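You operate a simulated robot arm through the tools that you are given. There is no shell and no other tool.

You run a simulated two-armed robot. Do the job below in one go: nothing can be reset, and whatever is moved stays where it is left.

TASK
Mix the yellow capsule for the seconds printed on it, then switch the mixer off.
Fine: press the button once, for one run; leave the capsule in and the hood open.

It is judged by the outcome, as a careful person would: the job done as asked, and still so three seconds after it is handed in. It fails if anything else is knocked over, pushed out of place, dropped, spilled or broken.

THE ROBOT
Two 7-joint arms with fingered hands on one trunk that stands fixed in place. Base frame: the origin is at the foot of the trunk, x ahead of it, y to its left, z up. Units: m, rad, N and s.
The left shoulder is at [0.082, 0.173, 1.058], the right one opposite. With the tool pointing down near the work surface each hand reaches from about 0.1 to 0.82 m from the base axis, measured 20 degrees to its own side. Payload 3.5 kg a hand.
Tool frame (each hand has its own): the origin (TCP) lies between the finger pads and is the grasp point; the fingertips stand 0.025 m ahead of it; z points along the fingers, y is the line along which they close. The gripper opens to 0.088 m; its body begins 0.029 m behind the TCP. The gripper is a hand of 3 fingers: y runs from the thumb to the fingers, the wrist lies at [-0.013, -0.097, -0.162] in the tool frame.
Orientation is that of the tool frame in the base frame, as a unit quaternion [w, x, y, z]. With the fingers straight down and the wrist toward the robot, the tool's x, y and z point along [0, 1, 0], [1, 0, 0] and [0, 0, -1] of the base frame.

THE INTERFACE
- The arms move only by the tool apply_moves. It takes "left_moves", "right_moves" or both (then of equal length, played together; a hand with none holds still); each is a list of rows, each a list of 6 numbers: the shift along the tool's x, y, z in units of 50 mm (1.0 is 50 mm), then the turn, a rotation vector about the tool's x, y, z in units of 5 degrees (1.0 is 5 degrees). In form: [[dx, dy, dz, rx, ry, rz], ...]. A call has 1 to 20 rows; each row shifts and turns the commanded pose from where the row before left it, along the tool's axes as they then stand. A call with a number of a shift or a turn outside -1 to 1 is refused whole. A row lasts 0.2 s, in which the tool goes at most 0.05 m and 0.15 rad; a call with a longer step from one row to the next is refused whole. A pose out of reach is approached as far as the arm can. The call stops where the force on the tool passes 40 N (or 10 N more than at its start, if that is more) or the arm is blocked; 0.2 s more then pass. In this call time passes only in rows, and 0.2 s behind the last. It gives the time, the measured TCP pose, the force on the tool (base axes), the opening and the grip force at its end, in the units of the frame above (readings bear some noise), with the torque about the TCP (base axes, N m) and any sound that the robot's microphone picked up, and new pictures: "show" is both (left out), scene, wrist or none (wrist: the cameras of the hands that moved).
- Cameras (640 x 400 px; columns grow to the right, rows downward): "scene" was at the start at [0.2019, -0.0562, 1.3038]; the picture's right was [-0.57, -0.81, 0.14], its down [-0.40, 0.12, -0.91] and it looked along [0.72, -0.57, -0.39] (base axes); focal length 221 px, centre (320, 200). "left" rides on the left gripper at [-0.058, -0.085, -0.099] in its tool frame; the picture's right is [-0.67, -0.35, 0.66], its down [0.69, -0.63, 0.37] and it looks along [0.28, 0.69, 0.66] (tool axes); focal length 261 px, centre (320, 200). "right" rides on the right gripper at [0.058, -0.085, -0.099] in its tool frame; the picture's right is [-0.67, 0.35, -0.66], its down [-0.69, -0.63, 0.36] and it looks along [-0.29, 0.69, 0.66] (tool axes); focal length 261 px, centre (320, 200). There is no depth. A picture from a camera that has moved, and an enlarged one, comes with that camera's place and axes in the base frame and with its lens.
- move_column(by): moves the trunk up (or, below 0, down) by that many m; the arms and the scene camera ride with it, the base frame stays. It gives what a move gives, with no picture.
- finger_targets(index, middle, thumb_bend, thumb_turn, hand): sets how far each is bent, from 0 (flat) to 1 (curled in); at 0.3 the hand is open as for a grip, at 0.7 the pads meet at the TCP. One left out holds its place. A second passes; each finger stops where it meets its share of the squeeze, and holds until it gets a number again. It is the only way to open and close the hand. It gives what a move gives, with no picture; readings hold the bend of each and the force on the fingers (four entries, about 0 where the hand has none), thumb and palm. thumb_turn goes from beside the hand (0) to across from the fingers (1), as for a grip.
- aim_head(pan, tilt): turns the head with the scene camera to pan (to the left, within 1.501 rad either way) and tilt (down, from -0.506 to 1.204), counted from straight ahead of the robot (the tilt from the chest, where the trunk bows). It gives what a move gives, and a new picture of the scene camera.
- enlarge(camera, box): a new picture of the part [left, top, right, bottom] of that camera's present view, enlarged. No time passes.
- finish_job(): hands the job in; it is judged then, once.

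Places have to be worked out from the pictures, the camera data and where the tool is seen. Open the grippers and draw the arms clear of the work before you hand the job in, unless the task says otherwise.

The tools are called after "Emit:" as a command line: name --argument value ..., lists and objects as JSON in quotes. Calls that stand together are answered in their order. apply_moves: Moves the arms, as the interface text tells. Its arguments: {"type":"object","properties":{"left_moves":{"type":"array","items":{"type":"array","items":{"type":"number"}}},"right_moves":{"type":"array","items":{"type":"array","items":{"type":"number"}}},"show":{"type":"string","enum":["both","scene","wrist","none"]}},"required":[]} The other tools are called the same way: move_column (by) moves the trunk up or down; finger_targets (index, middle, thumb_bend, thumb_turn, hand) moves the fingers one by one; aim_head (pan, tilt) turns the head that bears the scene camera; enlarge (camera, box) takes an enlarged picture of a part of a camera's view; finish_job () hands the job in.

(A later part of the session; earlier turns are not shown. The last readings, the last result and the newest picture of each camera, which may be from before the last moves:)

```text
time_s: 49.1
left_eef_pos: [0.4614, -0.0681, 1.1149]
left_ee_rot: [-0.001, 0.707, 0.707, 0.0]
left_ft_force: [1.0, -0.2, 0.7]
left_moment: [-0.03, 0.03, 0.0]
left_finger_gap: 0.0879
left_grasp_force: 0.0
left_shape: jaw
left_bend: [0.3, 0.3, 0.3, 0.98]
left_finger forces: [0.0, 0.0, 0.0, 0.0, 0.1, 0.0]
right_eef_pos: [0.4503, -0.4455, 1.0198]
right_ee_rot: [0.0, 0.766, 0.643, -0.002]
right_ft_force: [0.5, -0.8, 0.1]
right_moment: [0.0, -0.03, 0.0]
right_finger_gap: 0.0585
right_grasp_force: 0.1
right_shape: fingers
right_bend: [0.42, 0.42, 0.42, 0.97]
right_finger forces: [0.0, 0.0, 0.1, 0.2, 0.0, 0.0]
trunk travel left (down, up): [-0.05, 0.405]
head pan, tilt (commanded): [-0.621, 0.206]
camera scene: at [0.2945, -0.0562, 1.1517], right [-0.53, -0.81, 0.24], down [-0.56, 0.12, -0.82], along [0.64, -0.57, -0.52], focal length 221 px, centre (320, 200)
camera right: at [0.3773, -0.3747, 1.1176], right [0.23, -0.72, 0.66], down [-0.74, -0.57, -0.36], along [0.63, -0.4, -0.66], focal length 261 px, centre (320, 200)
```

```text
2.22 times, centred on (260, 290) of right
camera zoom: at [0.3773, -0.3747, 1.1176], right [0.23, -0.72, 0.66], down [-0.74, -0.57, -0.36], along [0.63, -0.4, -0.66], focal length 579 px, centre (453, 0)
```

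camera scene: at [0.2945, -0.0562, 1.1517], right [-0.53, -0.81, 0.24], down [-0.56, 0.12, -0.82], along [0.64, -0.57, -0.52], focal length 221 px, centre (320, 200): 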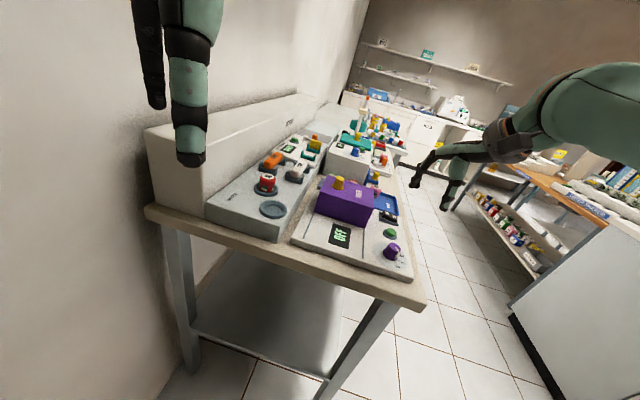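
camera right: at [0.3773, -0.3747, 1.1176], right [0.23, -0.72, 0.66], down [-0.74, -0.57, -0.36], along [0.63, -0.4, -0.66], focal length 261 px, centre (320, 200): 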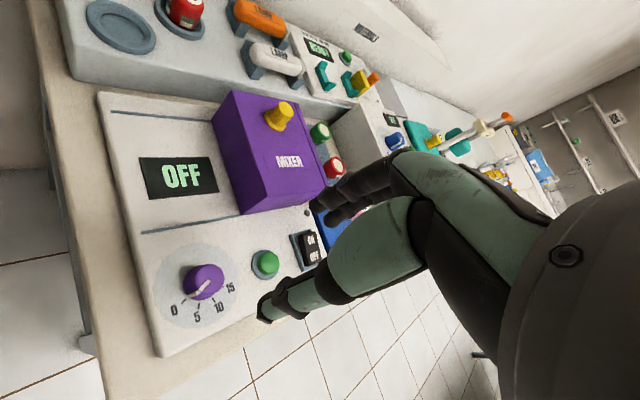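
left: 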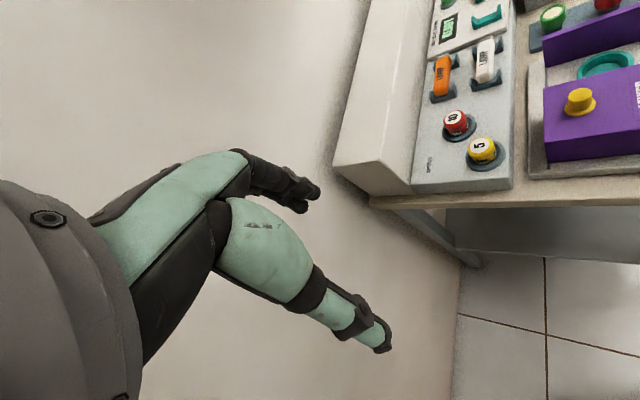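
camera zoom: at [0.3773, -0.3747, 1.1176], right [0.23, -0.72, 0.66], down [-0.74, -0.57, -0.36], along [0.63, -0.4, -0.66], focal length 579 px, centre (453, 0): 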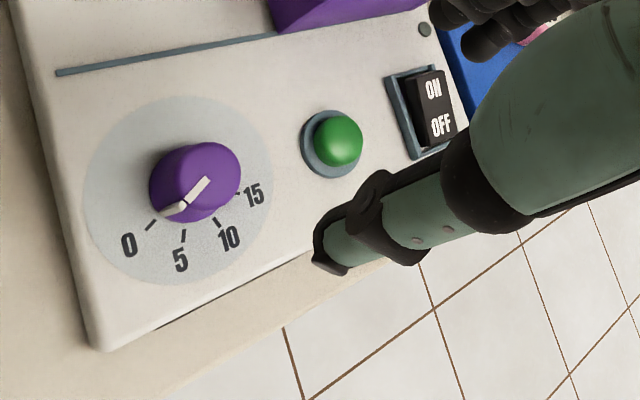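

Dial geometry from this view: centre ≈ (0.456, -0.4435), knob top ≈ 0.848, ticks 40° apart (0 at ~164°, 5 at ~204°), pointer at 0. I'll align over the knob and descend to z≈0.89 first.

Emit:
apply_moves --right_moves '[[0.05, 0.1, 0, 0, 0, 0], [0, 0, 0, 0, 0, -1], [0, 0, 0.65, 0, 0, 0], [0, 0, 0.65, 0, 0, 0], [0, 0, 0.65, 0, 0, 0], [0, 0, 0.65, 0, 0, 0]]' --show "both"

Emit:
enlarge --camera "right" --box '[200, 170, 380, 350]'

Emit:
enlarge --camera "scene" --box '[340, 180, 450, 290]'

```text
time_s: 50.5
left_eef_pos: [0.4619, -0.0682, 1.1139]
left_ee_rot: [0.001, 0.706, 0.708, 0.0]
left_ft_force: [-0.2, -0.3, 0.4]
left_moment: [0.01, -0.01, 0.01]
left_finger_gap: 0.0877
left_grasp_force: 0.1
left_shape: jaw
left_bend: [0.3, 0.3, 0.3, 0.98]
left_finger forces: [0.0, 0.0, 0.0, 0.0, 0.1, 0.0]
right_eef_pos: [0.4562, -0.4439, 0.8874]
right_ee_rot: [-0.001, 0.737, 0.676, -0.001]
right_ft_force: [-0.4, -0.8, 0.3]
right_moment: [-0.02, 0.0, 0.06]
right_finger_gap: 0.0587
right_grasp_force: 0.0
right_shape: fingers
right_bend: [0.42, 0.42, 0.42, 0.97]
right_finger forces: [0.0, 0.0, 0.0, 0.0, 0.0, 0.1]
trunk travel left (down, up): [-0.05, 0.405]
head pan, tilt (commanded): [-0.621, 0.206]
camera scene: at [0.2949, -0.0563, 1.1516], right [-0.53, -0.81, 0.24], down [-0.56, 0.12, -0.82], along [0.64, -0.57, -0.52], focal length 221 px, centre (320, 200)
camera right: at [0.377, -0.38, 0.9871], right [0.29, -0.7, 0.66], down [-0.69, -0.63, -0.36], along [0.66, -0.34, -0.66], focal length 261 px, centre (320, 200)
```

scene: 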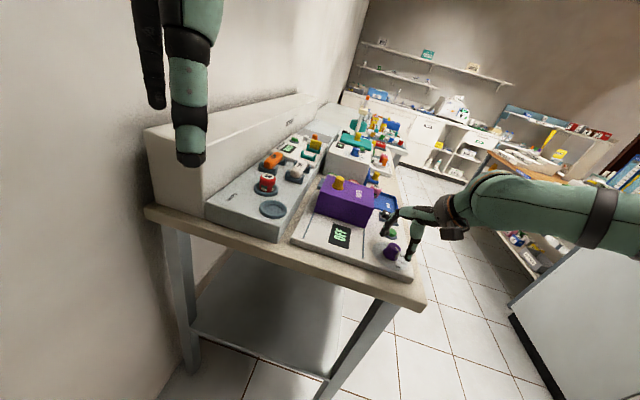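
right: 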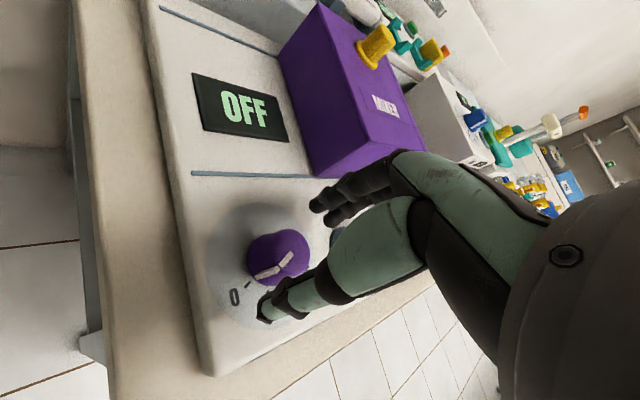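

```text
2.22 times, centred on (290, 260) of right
camera zoom: at [0.377, -0.38, 0.9871], right [0.29, -0.7, 0.66], down [-0.69, -0.63, -0.36], along [0.66, -0.34, -0.66], focal length 579 px, centre (387, 67)
```

zoom: 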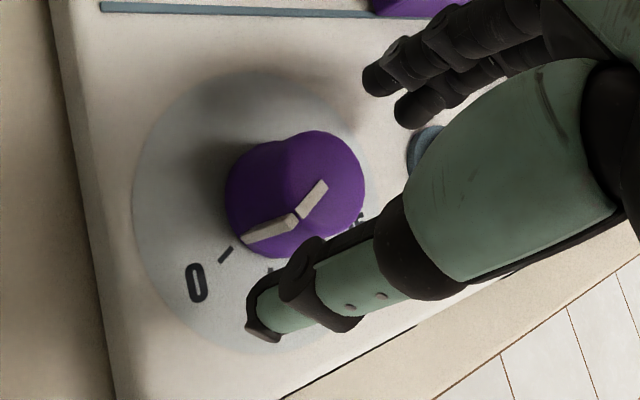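

```text
3.64 times, centred on (395, 235) of scene
camera zoom: at [0.2949, -0.0563, 1.1516], right [-0.53, -0.81, 0.24], down [-0.56, 0.12, -0.82], along [0.64, -0.57, -0.52], focal length 802 px, centre (47, 73)
```

zoom: 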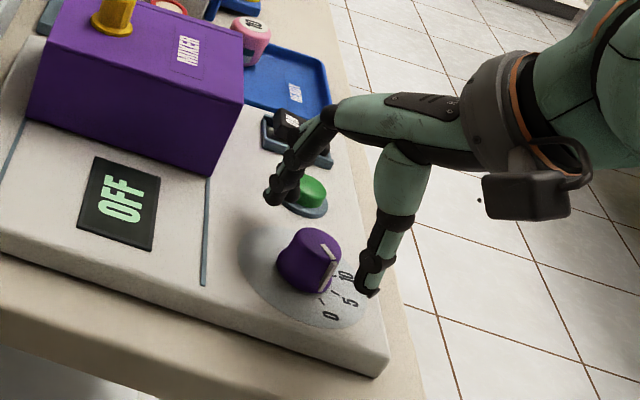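

Knob centre is ~3 mm toward tool +y. I'll shift and descend 20 mm to z≈0.867 so the tips straddle the knob just above the plate.

Emit:
apply_moves --right_moves '[[-0.02, 0.06, 0.1, 0, 0, 0], [0, 0, 0.15, 0, 0, 0], [0, 0, 0.15, 0, 0, 0]]' --show "none"

Emit:
enlarge --camera "right" --box '[200, 170, 380, 350]'

Emit:
enlarge --camera "scene" --box '[340, 180, 450, 290]'

```text
time_s: 51.3
left_eef_pos: [0.4615, -0.0683, 1.1139]
left_ee_rot: [0.0, 0.706, 0.708, 0.0]
left_ft_force: [0.2, -0.9, -0.4]
left_moment: [0.02, -0.03, 0.02]
left_finger_gap: 0.0877
left_grasp_force: 0.0
left_shape: jaw
left_bend: [0.3, 0.3, 0.3, 0.98]
left_finger forces: [0.0, 0.0, 0.0, 0.0, 0.0, 0.0]
right_eef_pos: [0.4587, -0.4445, 0.8679]
right_ee_rot: [0.0, 0.738, 0.675, -0.001]
right_ft_force: [0.4, -0.2, 2.5]
right_moment: [-0.05, -0.07, -0.01]
right_finger_gap: 0.0588
right_grasp_force: 1.4
right_shape: fingers
right_bend: [0.42, 0.42, 0.42, 0.97]
right_finger forces: [0.1, 2.4, 0.0, 0.1, 0.1, 0.0]
trunk travel left (down, up): [-0.05, 0.405]
head pan, tilt (commanded): [-0.621, 0.206]
```

```text
2.22 times, centred on (290, 260) of right
camera zoom: at [0.3788, -0.3806, 0.9679], right [0.29, -0.7, 0.66], down [-0.69, -0.63, -0.36], along [0.67, -0.35, -0.66], focal length 579 px, centre (387, 67)
```

zoom: 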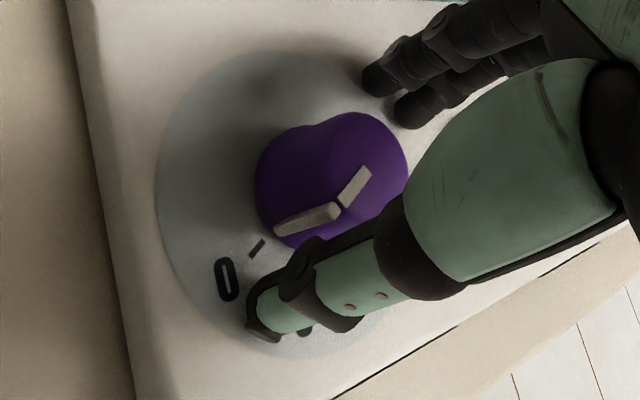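

```text
3.64 times, centred on (395, 235) of scene
camera zoom: at [0.294, -0.0559, 1.152], right [-0.53, -0.81, 0.24], down [-0.56, 0.12, -0.82], along [0.64, -0.57, -0.52], focal length 802 px, centre (47, 73)
```

zoom: 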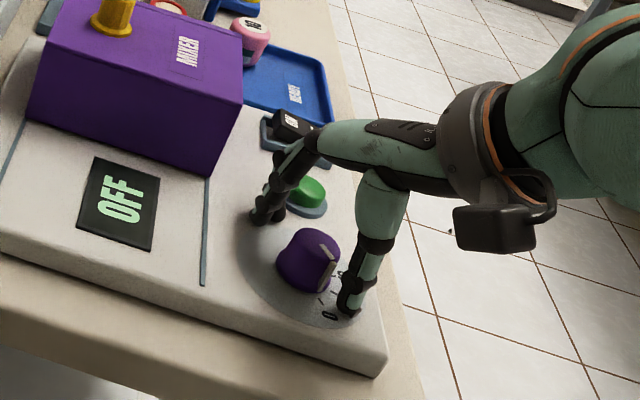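

A fingertip lightly touches the plate (2.4 N). I'll raise 3 mm, nudge x by -1.5 mm, and close on the dial knob.

Emit:
apply_moves --right_moves '[[-0.03, 0.02, -0.06, 0, 0, 0]]' --show "none"

Emit:
finger_targets --hand "right" --index 0.65 --middle 0.65 --thumb_bend 0.65

Emit:
enlarge --camera "right" --box '[200, 170, 380, 350]'

Emit:
enlarge --camera "scene" --box '[340, 180, 450, 290]'

```text
time_s: 51.7
left_eef_pos: [0.4625, -0.068, 1.1144]
left_ee_rot: [0.0, 0.706, 0.708, 0.001]
left_ft_force: [-0.7, 0.5, -0.3]
left_moment: [-0.03, 0.0, -0.04]
left_finger_gap: 0.0875
left_grasp_force: 0.0
left_shape: jaw
left_bend: [0.3, 0.3, 0.3, 0.98]
left_finger forces: [0.0, 0.0, 0.0, 0.0, 0.1, 0.1]
right_eef_pos: [0.4604, -0.446, 0.8704]
right_ee_rot: [-0.001, 0.737, 0.676, -0.002]
right_ft_force: [0.0, 0.0, 0.2]
right_moment: [0.0, 0.01, 0.0]
right_finger_gap: 0.0587
right_grasp_force: 0.0
right_shape: fingers
right_bend: [0.42, 0.42, 0.42, 0.97]
right_finger forces: [0.0, 0.0, 0.0, 0.1, 0.0, 0.0]
trunk travel left (down, up): [-0.05, 0.405]
head pan, tilt (commanded): [-0.621, 0.206]
```

```text
time_s: 52.7
left_eef_pos: [0.4608, -0.0678, 1.1146]
left_ee_rot: [0.0, 0.707, 0.708, -0.001]
left_ft_force: [-0.3, -0.2, -0.2]
left_moment: [-0.04, -0.02, 0.02]
left_finger_gap: 0.0879
left_grasp_force: 0.0
left_shape: jaw
left_bend: [0.3, 0.3, 0.3, 0.98]
left_finger forces: [0.1, 0.0, 0.0, 0.0, 0.0, 0.0]
right_eef_pos: [0.4585, -0.447, 0.8715]
right_ee_rot: [0.0, 0.737, 0.676, -0.002]
right_ft_force: [-8.7, -1.1, -1.9]
right_moment: [-0.01, 0.14, 0.05]
right_finger_gap: 0.0221
right_grasp_force: 4.5
right_shape: fingers
right_bend: [0.63, 0.65, 0.56, 0.97]
right_finger forces: [0.9, 0.0, 0.0, 0.0, 8.3, 0.0]
trunk travel left (down, up): [-0.05, 0.405]
head pan, tilt (commanded): [-0.621, 0.206]
```

```text
2.22 times, centred on (290, 260) of right
camera zoom: at [0.3789, -0.3827, 0.9709], right [0.29, -0.7, 0.66], down [-0.69, -0.63, -0.36], along [0.67, -0.34, -0.66], focal length 579 px, centre (387, 67)
```

zoom: 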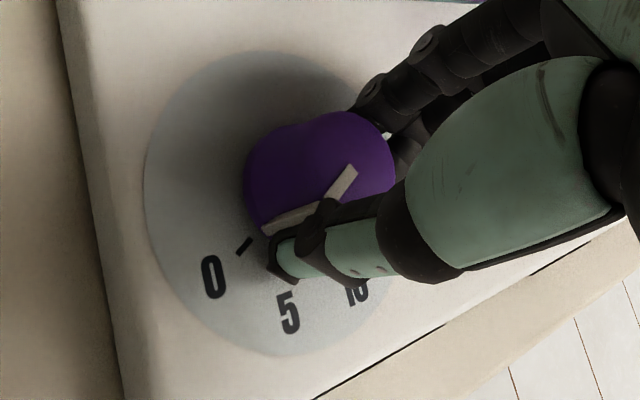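

```text
3.64 times, centred on (395, 235) of scene
camera zoom: at [0.2933, -0.0564, 1.152], right [-0.53, -0.81, 0.24], down [-0.56, 0.12, -0.82], along [0.64, -0.57, -0.52], focal length 802 px, centre (47, 73)
```

zoom: 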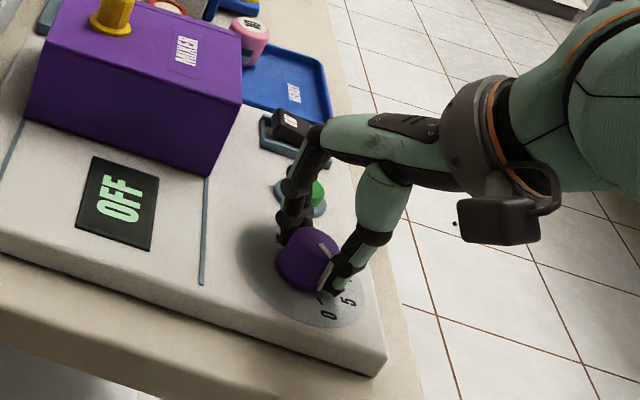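

Thumb touches first (8 N) with fingers barely on: the hand is ~3 mm too far along +y. I'll shift back 3 mm and tighten.

Emit:
apply_moves --right_moves '[[0, -0.07, 0, 0, 0, 0]]' --show "none"

Emit:
finger_targets --hand "right" --index 0.72 --middle 0.72 --thumb_bend 0.7

Emit:
enlarge --camera "right" --box '[200, 170, 380, 350]'

```text
time_s: 53.1
left_eef_pos: [0.4608, -0.0668, 1.1135]
left_ee_rot: [0.0, 0.707, 0.708, -0.001]
left_ft_force: [0.2, -0.7, 0.6]
left_moment: [0.01, 0.0, 0.02]
left_finger_gap: 0.0876
left_grasp_force: 0.0
left_shape: jaw
left_bend: [0.3, 0.3, 0.3, 0.98]
left_finger forces: [0.0, 0.0, 0.0, 0.1, 0.0, 0.0]
right_eef_pos: [0.4559, -0.445, 0.8713]
right_ee_rot: [0.0, 0.737, 0.676, -0.002]
right_ft_force: [-2.9, -0.9, -1.2]
right_moment: [0.0, 0.01, 0.01]
right_finger_gap: 0.0218
right_grasp_force: 3.8
right_shape: fingers
right_bend: [0.62, 0.65, 0.58, 0.98]
right_finger forces: [2.6, 0.0, 0.1, 0.1, 5.2, 0.1]
trunk travel left (down, up): [-0.05, 0.405]
head pan, tilt (commanded): [-0.621, 0.206]
```

```text
time_s: 54.1
left_eef_pos: [0.4617, -0.0688, 1.1143]
left_ee_rot: [0.0, 0.706, 0.708, 0.0]
left_ft_force: [-0.9, 0.3, -0.5]
left_moment: [0.01, 0.01, -0.01]
left_finger_gap: 0.0877
left_grasp_force: 0.1
left_shape: jaw
left_bend: [0.3, 0.3, 0.3, 0.98]
left_finger forces: [0.0, 0.0, 0.1, 0.0, 0.1, 0.0]
right_eef_pos: [0.4564, -0.4453, 0.8715]
right_ee_rot: [-0.001, 0.737, 0.676, -0.002]
right_ft_force: [0.4, -1.7, -0.2]
right_moment: [-0.01, -0.01, 0.02]
right_finger_gap: 0.0205
right_grasp_force: 9.5
right_shape: fingers
right_bend: [0.6, 0.71, 0.59, 0.97]
right_finger forces: [8.1, 1.6, 0.1, 0.1, 9.2, 0.0]
trunk travel left (down, up): [-0.05, 0.405]
head pan, tilt (commanded): [-0.621, 0.206]
```

```text
2.22 times, centred on (290, 260) of right
camera zoom: at [0.3766, -0.3823, 0.9704], right [0.29, -0.7, 0.66], down [-0.69, -0.63, -0.36], along [0.67, -0.34, -0.66], focal length 579 px, centre (387, 67)
```

zoom: 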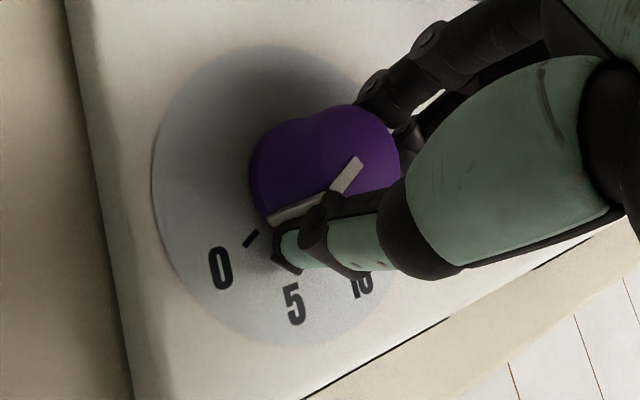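

Grip is lopsided (index 8.1, middle 1.6): the knob axis is ~2 mm toward +x. I'll ease off, shift 2 mm and re-grip.

Emit:
finger_targets --hand "right" --index 0.5 --middle 0.5 --thumb_bend 0.5

Emit:
apply_moves --right_moves '[[0.05, 0, 0, 0, 0, 0]]' --show "none"

Emit:
finger_targets --hand "right" --index 0.72 --middle 0.72 --thumb_bend 0.7

Emit:
enlarge --camera "right" --box '[200, 170, 380, 350]'

```text
time_s: 55.1
left_eef_pos: [0.4614, -0.0676, 1.1138]
left_ee_rot: [0.0, 0.707, 0.707, 0.0]
left_ft_force: [-0.2, -0.1, -1.0]
left_moment: [0.0, -0.02, 0.0]
left_finger_gap: 0.0875
left_grasp_force: 0.1
left_shape: jaw
left_bend: [0.3, 0.3, 0.3, 0.98]
left_finger forces: [0.0, 0.0, 0.0, 0.0, 0.1, 0.0]
right_eef_pos: [0.4561, -0.446, 0.8714]
right_ee_rot: [-0.001, 0.737, 0.676, -0.003]
right_ft_force: [-0.3, -0.5, 0.1]
right_moment: [-0.02, 0.01, -0.04]
right_finger_gap: 0.041
right_grasp_force: 0.0
right_shape: fingers
right_bend: [0.5, 0.5, 0.5, 0.97]
right_finger forces: [0.0, 0.0, 0.0, 0.0, 0.1, 0.1]
trunk travel left (down, up): [-0.05, 0.405]
head pan, tilt (commanded): [-0.621, 0.206]
```

```text
time_s: 55.5
left_eef_pos: [0.462, -0.0687, 1.1138]
left_ee_rot: [0.0, 0.706, 0.708, 0.0]
left_ft_force: [0.1, -0.4, -0.7]
left_moment: [-0.02, -0.01, 0.04]
left_finger_gap: 0.0876
left_grasp_force: 0.1
left_shape: jaw
left_bend: [0.3, 0.3, 0.3, 0.98]
left_finger forces: [0.0, 0.0, 0.1, 0.0, 0.0, 0.0]
right_eef_pos: [0.456, -0.4437, 0.8716]
right_ee_rot: [-0.001, 0.737, 0.675, -0.001]
right_ft_force: [-0.8, -0.3, 0.3]
right_moment: [0.01, -0.01, 0.02]
right_finger_gap: 0.0414
right_grasp_force: 0.0
right_shape: fingers
right_bend: [0.5, 0.5, 0.5, 0.97]
right_finger forces: [0.1, 0.0, 0.0, 0.0, 0.0, 0.1]
trunk travel left (down, up): [-0.05, 0.405]
head pan, tilt (commanded): [-0.621, 0.206]
```

```text
time_s: 56.5
left_eef_pos: [0.4629, -0.0677, 1.1138]
left_ee_rot: [0.0, 0.706, 0.708, -0.001]
left_ft_force: [0.2, 0.3, 0.3]
left_moment: [-0.02, 0.0, 0.0]
left_finger_gap: 0.0876
left_grasp_force: 0.0
left_shape: jaw
left_bend: [0.3, 0.3, 0.3, 0.98]
left_finger forces: [0.1, 0.0, 0.1, 0.0, 0.0, 0.1]
right_eef_pos: [0.4575, -0.4436, 0.8706]
right_ee_rot: [-0.001, 0.737, 0.675, -0.001]
right_ft_force: [-0.6, -1.3, -2.4]
right_moment: [-0.04, 0.04, 0.02]
right_finger_gap: 0.0209
right_grasp_force: 10.5
right_shape: fingers
right_bend: [0.6, 0.71, 0.59, 0.97]
right_finger forces: [7.5, 2.9, 0.0, 0.0, 10.2, 0.0]
trunk travel left (down, up): [-0.05, 0.405]
head pan, tilt (commanded): [-0.621, 0.206]
```

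```text
2.22 times, centred on (290, 260) of right
camera zoom: at [0.3769, -0.38, 0.9702], right [0.29, -0.7, 0.65], down [-0.69, -0.63, -0.36], along [0.67, -0.34, -0.66], focal length 579 px, centre (387, 67)
```

zoom: 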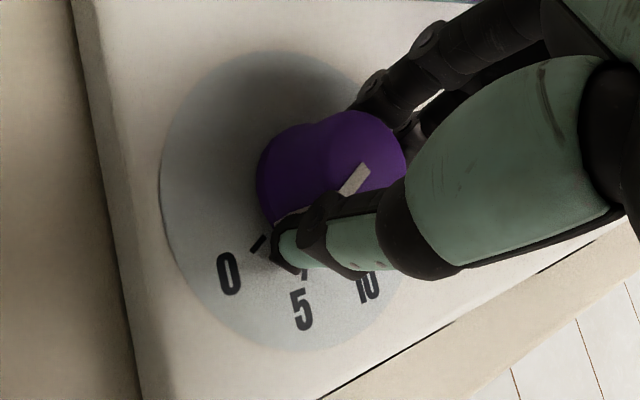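

Better grip. Rotating the hand 20° counter-clockwise (seen from above) and checking the knob follows.

Emit:
apply_moves --right_moves '[[0, 0, 0, 0, 0, -1], [0, 0, 0, 0, 0, -1], [0, 0, 0, 0, 0, -1], [0, 0, 0, 0, 0, -1]]' --show "none"

Emit:
enlarge --camera "right" --box '[200, 170, 380, 350]'

Emit:
enlarge --camera "scene" --box '[340, 180, 450, 290]'

```text
time_s: 57.5
left_eef_pos: [0.4635, -0.067, 1.1135]
left_ee_rot: [-0.001, 0.707, 0.707, -0.001]
left_ft_force: [0.1, -0.4, -0.6]
left_moment: [0.01, -0.03, -0.02]
left_finger_gap: 0.0874
left_grasp_force: 0.1
left_shape: jaw
left_bend: [0.3, 0.3, 0.3, 0.98]
left_finger forces: [0.0, 0.0, 0.0, 0.1, 0.1, 0.0]
right_eef_pos: [0.4582, -0.4429, 0.8706]
right_ee_rot: [-0.001, 0.608, 0.794, -0.001]
right_ft_force: [4.6, -0.5, -1.6]
right_moment: [-0.03, -0.1, -0.06]
right_finger_gap: 0.0207
right_grasp_force: 10.1
right_shape: fingers
right_bend: [0.59, 0.71, 0.6, 0.96]
right_finger forces: [9.3, 3.4, 0.0, 0.1, 8.0, 0.0]
trunk travel left (down, up): [-0.05, 0.405]
head pan, tilt (commanded): [-0.621, 0.206]
```

```text
2.22 times, centred on (290, 260) of right
camera zoom: at [0.3599, -0.4109, 0.9703], right [0.51, -0.56, 0.65], down [-0.43, -0.83, -0.36], along [0.74, -0.09, -0.66], focal length 579 px, centre (387, 67)
```

zoom: 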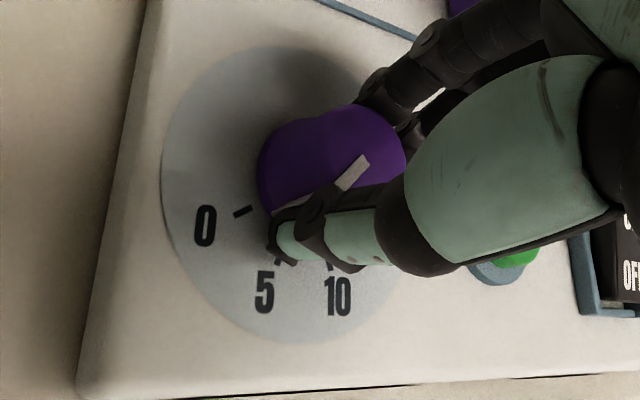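

```text
3.64 times, centred on (395, 235) of scene
camera zoom: at [0.2954, -0.0564, 1.1515], right [-0.53, -0.81, 0.24], down [-0.56, 0.12, -0.82], along [0.64, -0.57, -0.52], focal length 802 px, centre (47, 73)
```

zoom: 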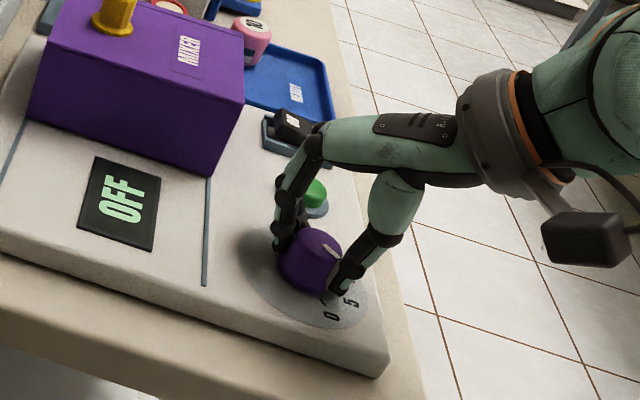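

The knob turns with the hand (pointer fixed in the wrist view while the scale rotates). Another 20°.

Emit:
apply_moves --right_moves '[[0, 0, 0, 0, 0, -1], [0, 0, 0, 0, 0, -1], [0, 0, 0, 0, 0, -1], [0, 0, 0, 0, 0, -1]]' --show "none"

Emit:
enlarge --camera "right" --box '[200, 170, 380, 350]'

Emit:
enlarge --camera "scene" --box '[370, 220, 430, 280]'

```text
time_s: 58.5
left_eef_pos: [0.4634, -0.0683, 1.1139]
left_ee_rot: [-0.002, 0.707, 0.708, 0.0]
left_ft_force: [-0.8, -0.1, -0.2]
left_moment: [0.02, 0.02, 0.02]
left_finger_gap: 0.0877
left_grasp_force: 0.0
left_shape: jaw
left_bend: [0.3, 0.3, 0.3, 0.98]
left_finger forces: [0.0, 0.0, 0.0, 0.0, 0.0, 0.1]
right_eef_pos: [0.457, -0.443, 0.8699]
right_ee_rot: [-0.001, 0.461, 0.887, -0.002]
right_ft_force: [6.8, 3.1, -1.6]
right_moment: [0.01, -0.16, -0.03]
right_finger_gap: 0.0205
right_grasp_force: 10.7
right_shape: fingers
right_bend: [0.57, 0.71, 0.61, 0.96]
right_finger forces: [10.5, 4.4, 0.0, 0.0, 6.7, 0.0]
trunk travel left (down, up): [-0.05, 0.405]
head pan, tilt (commanded): [-0.621, 0.206]
```

```text
2.22 times, centred on (290, 260) of right
camera zoom: at [0.3547, -0.4456, 0.9705], right [0.67, -0.35, 0.65], down [-0.12, -0.92, -0.36], along [0.73, 0.17, -0.66], focal length 579 px, centre (387, 67)
```

zoom: 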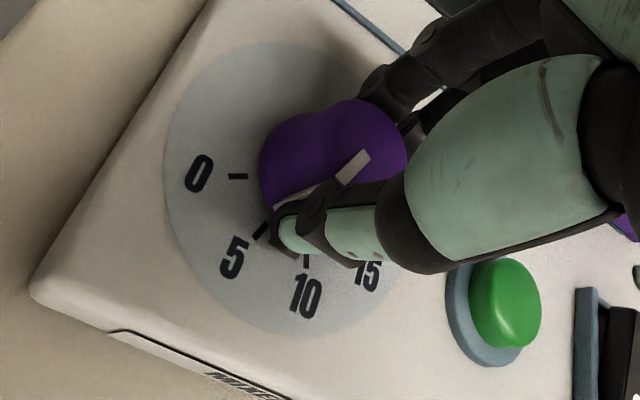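

```text
6.67 times, centred on (400, 250) of scene
camera zoom: at [0.2957, -0.0557, 1.1514], right [-0.53, -0.81, 0.24], down [-0.56, 0.12, -0.82], along [0.64, -0.57, -0.52], focal length 1471 px, centre (-213, -133)
```

zoom: 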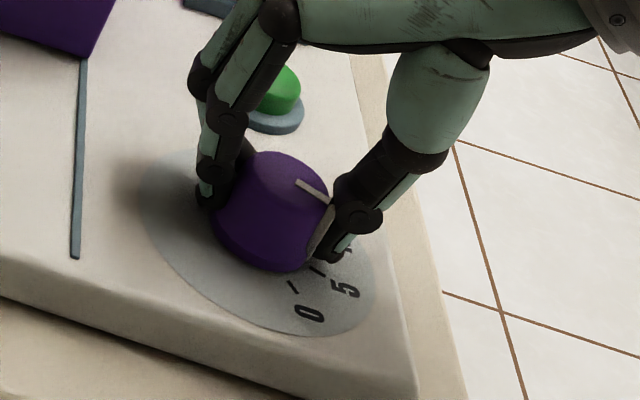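

Rotated 40°. The pointer's foot seems to line up with the 5 tick; I'll open the fingers, rise and inspect.

Emit:
finger_targets --hand "right" --index 0.42 --middle 0.42 --thumb_bend 0.42

Emit:
apply_moves --right_moves '[[0, 0, -0.4, 0, 0, 0], [0, 0, -0.6, 0, 0, 0], [0, 0, -0.6, 0, 0, 0], [0, 0, -0.6, 0, 0, 0]]' --show "both"

Emit:
enlarge --camera "right" --box '[160, 190, 360, 370]'

Emit:
enlarge --camera "scene" --box '[370, 220, 430, 280]'

```text
time_s: 59.5
left_eef_pos: [0.4628, -0.0681, 1.1146]
left_ee_rot: [0.0, 0.707, 0.707, 0.001]
left_ft_force: [-0.8, -0.9, -0.1]
left_moment: [0.03, -0.01, -0.01]
left_finger_gap: 0.0877
left_grasp_force: 0.0
left_shape: jaw
left_bend: [0.3, 0.3, 0.3, 0.98]
left_finger forces: [0.0, 0.0, 0.0, 0.0, 0.0, 0.0]
right_eef_pos: [0.4572, -0.4432, 0.8708]
right_ee_rot: [-0.001, 0.462, 0.887, -0.001]
right_ft_force: [0.5, -0.2, -0.9]
right_moment: [0.0, 0.0, -0.01]
right_finger_gap: 0.0588
right_grasp_force: 0.1
right_shape: fingers
right_bend: [0.42, 0.42, 0.42, 0.97]
right_finger forces: [0.1, 0.0, 0.1, 0.0, 0.0, 0.0]
trunk travel left (down, up): [-0.05, 0.405]
head pan, tilt (commanded): [-0.621, 0.206]
```

```text
time_s: 60.5
left_eef_pos: [0.4618, -0.0682, 1.114]
left_ee_rot: [0.001, 0.706, 0.708, -0.001]
left_ft_force: [0.1, -0.3, 0.1]
left_moment: [0.0, 0.02, 0.0]
left_finger_gap: 0.0878
left_grasp_force: 0.0
left_shape: jaw
left_bend: [0.3, 0.3, 0.3, 0.98]
left_finger forces: [0.1, 0.0, 0.0, 0.1, 0.0, 0.0]
right_eef_pos: [0.4576, -0.4436, 0.982]
right_ee_rot: [-0.003, 0.462, 0.887, -0.001]
right_ft_force: [0.4, 0.8, 0.6]
right_moment: [0.03, -0.02, -0.02]
right_finger_gap: 0.0587
right_grasp_force: 0.0
right_shape: fingers
right_bend: [0.42, 0.42, 0.42, 0.97]
right_finger forces: [0.0, 0.0, 0.0, 0.1, 0.0, 0.1]
trunk travel left (down, up): [-0.05, 0.405]
head pan, tilt (commanded): [-0.621, 0.206]
camera scene: at [0.2944, -0.0561, 1.1518], right [-0.53, -0.81, 0.24], down [-0.56, 0.12, -0.82], along [0.64, -0.57, -0.52], focal length 221 px, centre (320, 200)
camera right: at [0.3542, -0.4457, 1.0809], right [0.67, -0.35, 0.65], down [-0.12, -0.92, -0.36], along [0.73, 0.16, -0.66], focal length 261 px, centre (320, 200)
```

scene: 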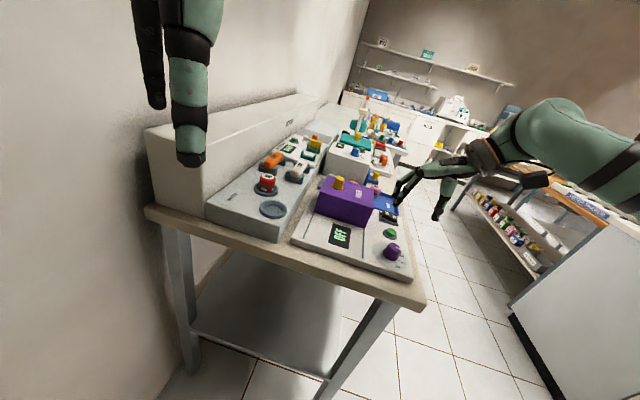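
right: 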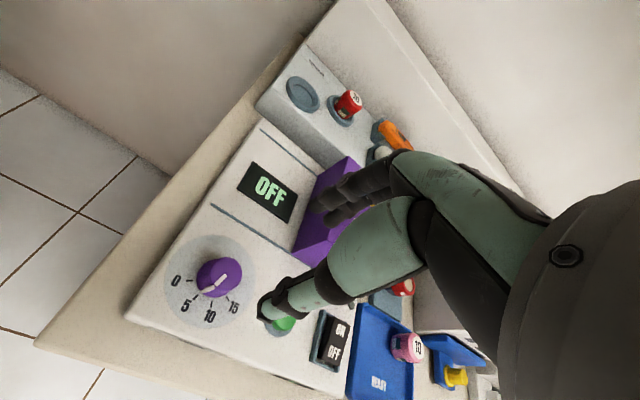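

```text
2.22 times, centred on (260, 280) of right
camera zoom: at [0.3542, -0.4457, 1.0809], right [0.67, -0.35, 0.65], down [-0.12, -0.92, -0.36], along [0.73, 0.16, -0.66], focal length 579 px, centre (453, 22)
```

zoom: 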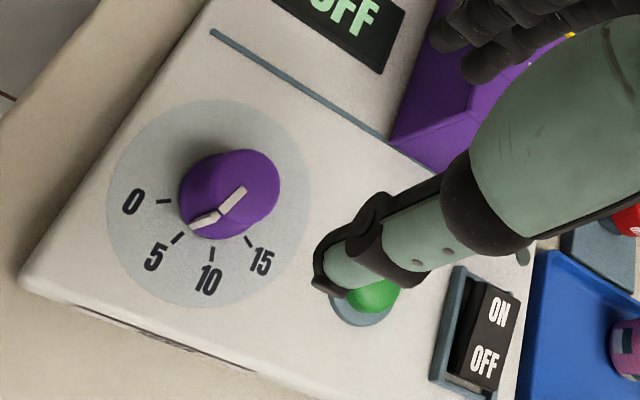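

```text
6.67 times, centred on (400, 250) of scene
camera zoom: at [0.2944, -0.0561, 1.1518], right [-0.53, -0.81, 0.24], down [-0.56, 0.12, -0.82], along [0.64, -0.57, -0.52], focal length 1471 px, centre (-213, -133)
```

zoom: 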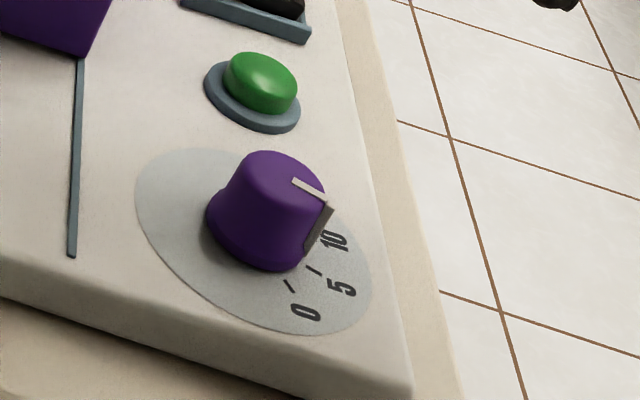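

The pointer lines up with 5 (pointer ≈205°, tick 5 ≈206°). Next the rocker: zooming on the switch to see its tilt and location.

Emit:
enlarge --camera "right" --box '[290, 290, 370, 390]'

Emit:
enlarge --camera "scene" --box '[365, 200, 415, 245]'

```text
4.00 times, centred on (330, 340) of right
camera zoom: at [0.3542, -0.4457, 1.0809], right [0.67, -0.35, 0.65], down [-0.12, -0.92, -0.36], along [0.73, 0.16, -0.66], focal length 1043 px, centre (280, -360)
```

zoom: 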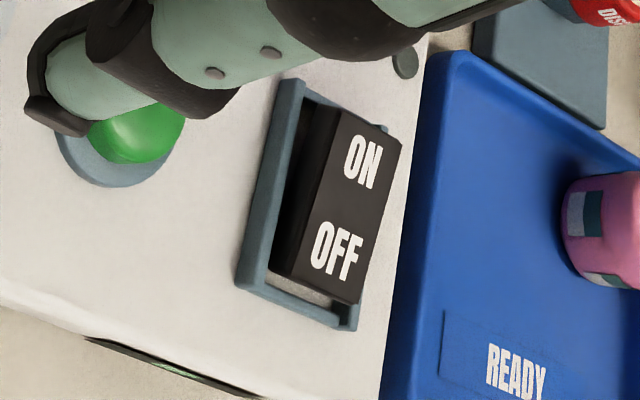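

```text
8.89 times, centred on (390, 222) of scene
camera zoom: at [0.2944, -0.0561, 1.1518], right [-0.53, -0.81, 0.24], down [-0.56, 0.12, -0.82], along [0.64, -0.57, -0.52], focal length 1961 px, centre (-302, 0)
```

zoom: 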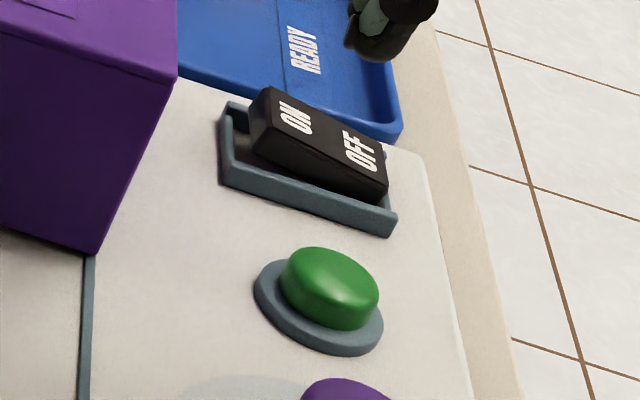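

The rocker's ON end (toward the wall, ≈(0.560, -0.537, 0.857)) is raised, so it is off; plate is at z≈0.838. For pressing I want a single extended index finger: I'll rise and form that shape in free space.

Emit:
apply_moves --right_moves '[[0, 0, -0.8, 0, 0, 0], [0, 0, -0.8, 0, 0, 0]]' --show "none"

Emit:
finger_targets --hand "right" --index 0.42 --middle 1.0 --thumb_bend 1.0

Emit:
enlarge --camera "right" --box '[220, 120, 440, 320]'

Emit:
enlarge --camera "scene" --box '[370, 100, 600, 260]'

```text
time_s: 61.1
left_eef_pos: [0.4622, -0.0678, 1.1138]
left_ee_rot: [-0.001, 0.708, 0.706, -0.001]
left_ft_force: [-0.6, 0.4, -0.2]
left_moment: [0.0, 0.01, -0.01]
left_finger_gap: 0.0877
left_grasp_force: 0.0
left_shape: jaw
left_bend: [0.3, 0.3, 0.3, 0.98]
left_finger forces: [0.1, 0.1, 0.1, 0.0, 0.1, 0.1]
right_eef_pos: [0.4576, -0.4423, 1.0613]
right_ee_rot: [-0.001, 0.462, 0.887, -0.001]
right_ft_force: [-0.7, 0.0, 0.0]
right_moment: [0.02, 0.02, -0.02]
right_finger_gap: 0.0589
right_grasp_force: 0.1
right_shape: fingers
right_bend: [0.42, 0.42, 0.42, 0.97]
right_finger forces: [0.0, 0.0, 0.0, 0.0, 0.0, 0.0]
trunk travel left (down, up): [-0.05, 0.405]
head pan, tilt (commanded): [-0.621, 0.206]
```

```text
time_s: 62.1
left_eef_pos: [0.4622, -0.0691, 1.1133]
left_ee_rot: [0.0, 0.707, 0.707, 0.0]
left_ft_force: [-0.5, 0.3, 0.0]
left_moment: [0.03, 0.03, 0.0]
left_finger_gap: 0.0873
left_grasp_force: 0.0
left_shape: jaw
left_bend: [0.3, 0.3, 0.3, 0.98]
left_finger forces: [0.0, 0.0, 0.0, 0.1, 0.0, 0.0]
right_eef_pos: [0.4558, -0.4431, 1.063]
right_ee_rot: [-0.002, 0.462, 0.887, -0.001]
right_ft_force: [-0.3, 0.1, 0.1]
right_moment: [-0.01, 0.04, -0.03]
right_finger_gap: 0.0154
right_grasp_force: 0.1
right_shape: fingers
right_bend: [0.39, 1.0, 0.95, 0.97]
right_finger forces: [0.0, 0.0, 0.0, 0.0, 0.0, 0.1]
trunk travel left (down, up): [-0.05, 0.405]
head pan, tilt (commanded): [-0.621, 0.206]
```

```text
2.00 times, centred on (330, 220) of right
camera zoom: at [0.3539, -0.4453, 1.1611], right [0.67, -0.35, 0.65], down [-0.12, -0.92, -0.36], along [0.73, 0.16, -0.66], focal length 521 px, centre (300, 160)
```

zoom: 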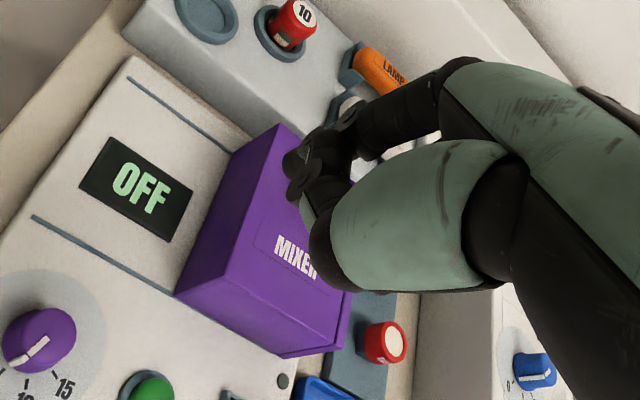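

```text
2.50 times, centred on (485, 180) of scene
camera zoom: at [0.2945, -0.0561, 1.1517], right [-0.53, -0.81, 0.24], down [-0.56, 0.12, -0.82], along [0.64, -0.57, -0.52], focal length 552 px, centre (-92, 250)
```

zoom: 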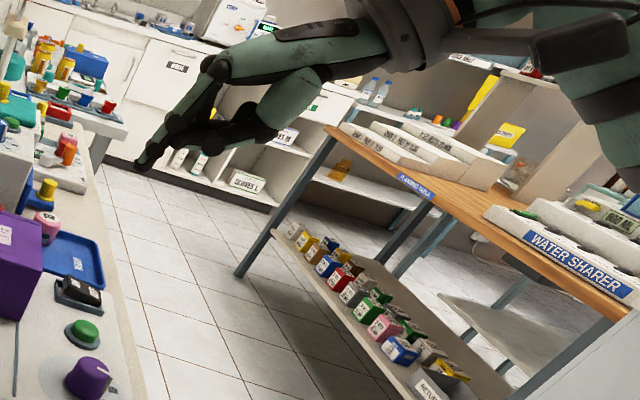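

The index points down with its tip at about tool (0.005-0.01, 0.039, +0.027). I'll ease the thumb slightly, yaw to ~20°, and move so that the index tip hovers above the rocker's ON end.

Emit:
finger_targets --hand "right" --index 0.42 --middle 1.0 --thumb_bend 0.85

Emit:
apply_moves --right_moves '[[0, 0, 0, 0, 0, 1], [0, 0, 0, 0, 0, 1], [0, 0, 0, 0, 0, 1], [-0.643, 0.137, 0, 0, 0, 0], [-0.643, 0.137, 0, 0, 0, 0], [-0.643, 0.137, 0, 0, 0, 0], [-0.643, 0.137, 0, 0, 0, 0], [0, 0, 0.7, 0, 0, 0], [0, 0, 0.7, 0, 0, 0], [0, 0, 0.7, 0, 0, 0]]' --show "both"

Emit:
enlarge --camera "right" --box '[200, 120, 400, 320]'

Emit:
enlarge --camera "scene" --box '[360, 140, 480, 270]'

```text
time_s: 63.1
left_eef_pos: [0.4627, -0.0662, 1.115]
left_ee_rot: [-0.002, 0.707, 0.708, 0.0]
left_ft_force: [0.1, -1.1, 0.0]
left_moment: [0.02, -0.03, 0.0]
left_finger_gap: 0.0878
left_grasp_force: 0.0
left_shape: jaw
left_bend: [0.3, 0.3, 0.3, 0.98]
left_finger forces: [0.0, 0.0, 0.1, 0.1, 0.0, 0.1]
right_eef_pos: [0.4567, -0.443, 1.0607]
right_ee_rot: [-0.001, 0.462, 0.887, -0.002]
right_ft_force: [-0.1, -0.7, -0.4]
right_moment: [0.03, -0.03, 0.0]
right_finger_gap: 0.0111
right_grasp_force: 0.0
right_shape: fingers
right_bend: [0.42, 1.0, 0.85, 0.97]
right_finger forces: [0.1, 0.0, 0.0, 0.1, 0.1, 0.0]
trunk travel left (down, up): [-0.05, 0.405]
head pan, tilt (commanded): [-0.621, 0.206]
```

```text
time_s: 65.3
left_eef_pos: [0.4616, -0.07, 1.1145]
left_ee_rot: [-0.001, 0.707, 0.707, -0.001]
left_ft_force: [-0.2, -0.9, 0.8]
left_moment: [0.03, -0.01, -0.03]
left_finger_gap: 0.0877
left_grasp_force: 0.1
left_shape: jaw
left_bend: [0.3, 0.3, 0.3, 0.98]
left_finger forces: [0.0, 0.0, 0.0, 0.1, 0.0, 0.1]
right_eef_pos: [0.5264, -0.5558, 0.9554]
right_ee_rot: [-0.001, 0.573, 0.819, -0.001]
right_ft_force: [-0.3, -1.0, -0.6]
right_moment: [0.01, 0.03, 0.01]
right_finger_gap: 0.0114
right_grasp_force: 0.1
right_shape: fingers
right_bend: [0.42, 1.0, 0.85, 0.97]
right_finger forces: [0.0, 0.0, 0.0, 0.0, 0.0, 0.1]
trunk travel left (down, up): [-0.05, 0.405]
head pan, tilt (commanded): [-0.621, 0.206]
camera scene: at [0.2952, -0.0569, 1.1514], right [-0.53, -0.81, 0.24], down [-0.56, 0.12, -0.82], along [0.64, -0.57, -0.52], focal length 221 px, centre (320, 200)
camera right: at [0.4268, -0.5316, 1.0543], right [0.56, -0.51, 0.65], down [-0.36, -0.86, -0.36], along [0.75, -0.03, -0.66], focal length 261 px, centre (320, 200)
```

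scene: 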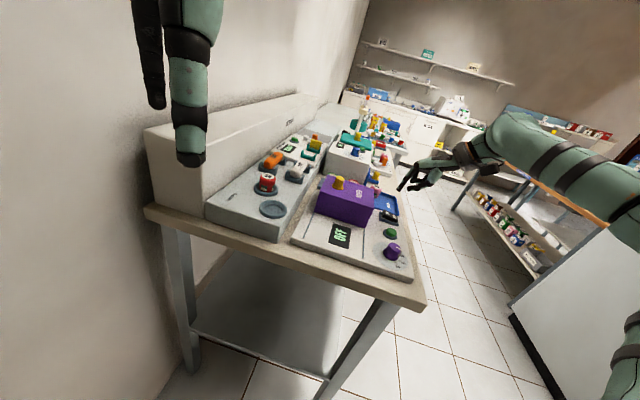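
right: 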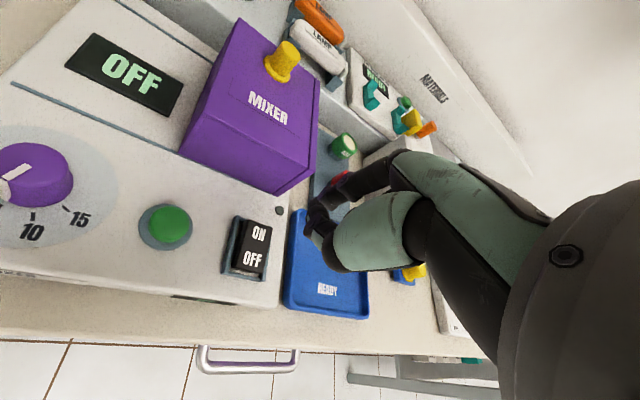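

```text
2.00 times, centred on (300, 220) of right
camera zoom: at [0.4268, -0.5316, 1.0543], right [0.56, -0.51, 0.65], down [-0.36, -0.86, -0.36], along [0.75, -0.03, -0.66], focal length 521 px, centre (360, 160)
```

zoom: 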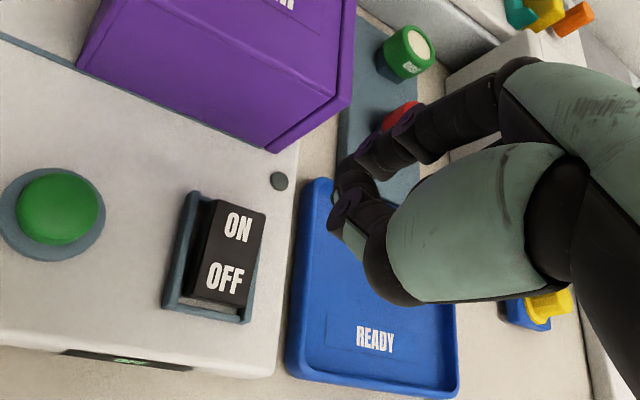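

```text
3.08 times, centred on (420, 205) of scene
camera zoom: at [0.2952, -0.0569, 1.1514], right [-0.53, -0.81, 0.24], down [-0.56, 0.12, -0.82], along [0.64, -0.57, -0.52], focal length 679 px, centre (12, 185)
```

zoom: 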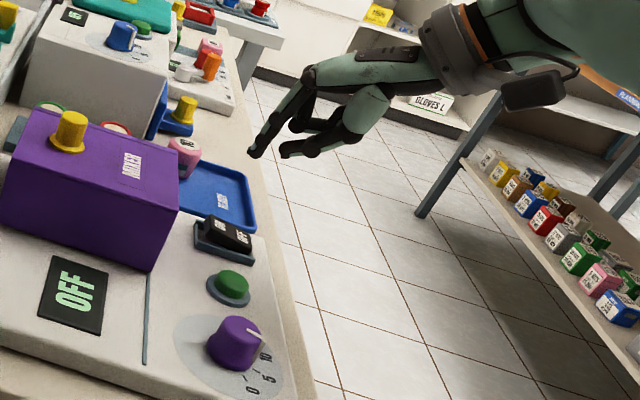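

Let me enlarge the wrist view on the fingertips to pin down which one is the index tip and where it is.

Emit:
enlarge --camera "right" --box '[270, 160, 370, 260]'

Emit:
enlarge --camera "scene" --box '[385, 150, 445, 210]'

```text
4.00 times, centred on (320, 210) of right
camera zoom: at [0.4268, -0.5316, 1.0543], right [0.56, -0.51, 0.65], down [-0.36, -0.86, -0.36], along [0.75, -0.03, -0.66], focal length 1043 px, centre (320, 160)
```

zoom: 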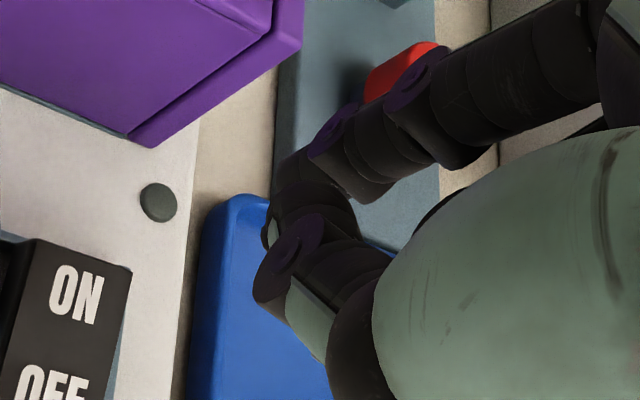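

```text
6.67 times, centred on (415, 180) of scene
camera zoom: at [0.2952, -0.0569, 1.1514], right [-0.53, -0.81, 0.24], down [-0.56, 0.12, -0.82], along [0.64, -0.57, -0.52], focal length 1471 px, centre (-313, 333)
```

zoom: 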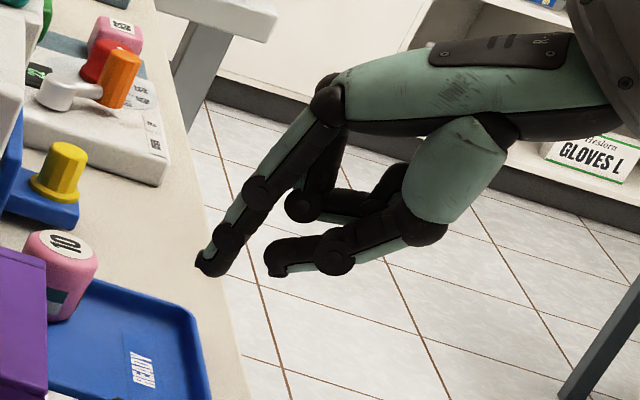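

Triangulation puts the index tip at (0.5616, -0.5362, 0.929), right above the ON end. Lowering 60 mm, then re-checking.

Emit:
apply_moves --right_moves '[[0, 0, 0.4, 0, 0, 0], [0, 0, 0.4, 0, 0, 0], [0, 0, 0.4, 0, 0, 0]]' --show "none"

Emit:
enlarge --camera "right" --box '[240, 150, 360, 270]'

Emit:
enlarge --camera "scene" --box '[360, 180, 430, 250]'

```text
time_s: 66.1
left_eef_pos: [0.4617, -0.0684, 1.1136]
left_ee_rot: [0.0, 0.706, 0.708, 0.0]
left_ft_force: [0.3, -0.3, 0.2]
left_moment: [0.01, -0.02, -0.03]
left_finger_gap: 0.0874
left_grasp_force: 0.0
left_shape: jaw
left_bend: [0.3, 0.3, 0.3, 0.98]
left_finger forces: [0.1, 0.0, 0.0, 0.0, 0.0, 0.1]
right_eef_pos: [0.5259, -0.5556, 0.8953]
right_ee_rot: [-0.001, 0.574, 0.819, -0.001]
right_ft_force: [0.0, -0.6, -0.1]
right_moment: [0.02, -0.02, 0.0]
right_finger_gap: 0.0111
right_grasp_force: 0.2
right_shape: fingers
right_bend: [0.42, 1.0, 0.85, 0.97]
right_finger forces: [0.0, 0.0, 0.0, 0.0, 0.1, 0.0]
trunk travel left (down, up): [-0.05, 0.405]
head pan, tilt (commanded): [-0.621, 0.206]
```

```text
3.33 times, centred on (300, 210) of right
camera zoom: at [0.4263, -0.5307, 0.9948], right [0.56, -0.51, 0.65], down [-0.36, -0.86, -0.36], along [0.75, -0.03, -0.66], focal length 869 px, centre (387, 167)
```

zoom: 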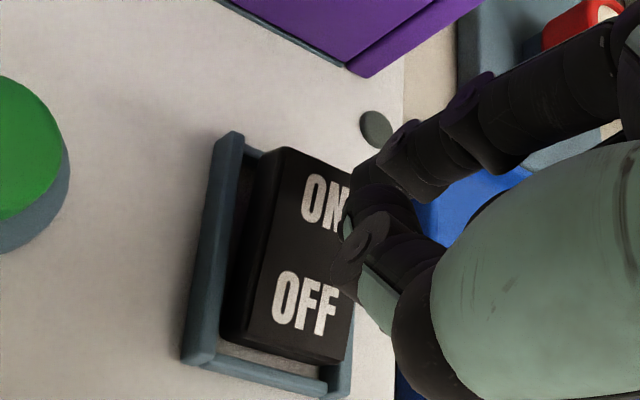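

```text
5.71 times, centred on (395, 215) of scene
camera zoom: at [0.2946, -0.0563, 1.1517], right [-0.53, -0.81, 0.24], down [-0.56, 0.12, -0.82], along [0.64, -0.57, -0.52], focal length 1260 px, centre (-109, 114)
```

zoom: 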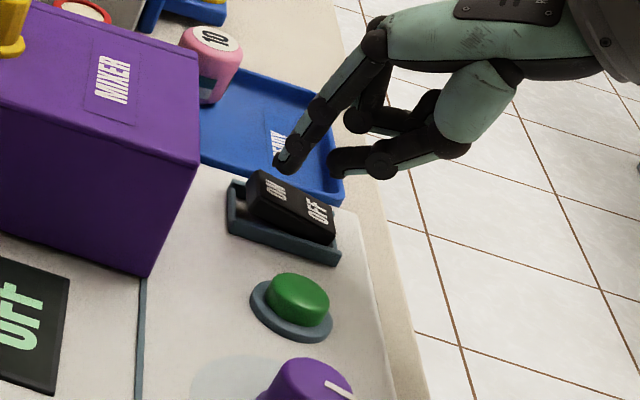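

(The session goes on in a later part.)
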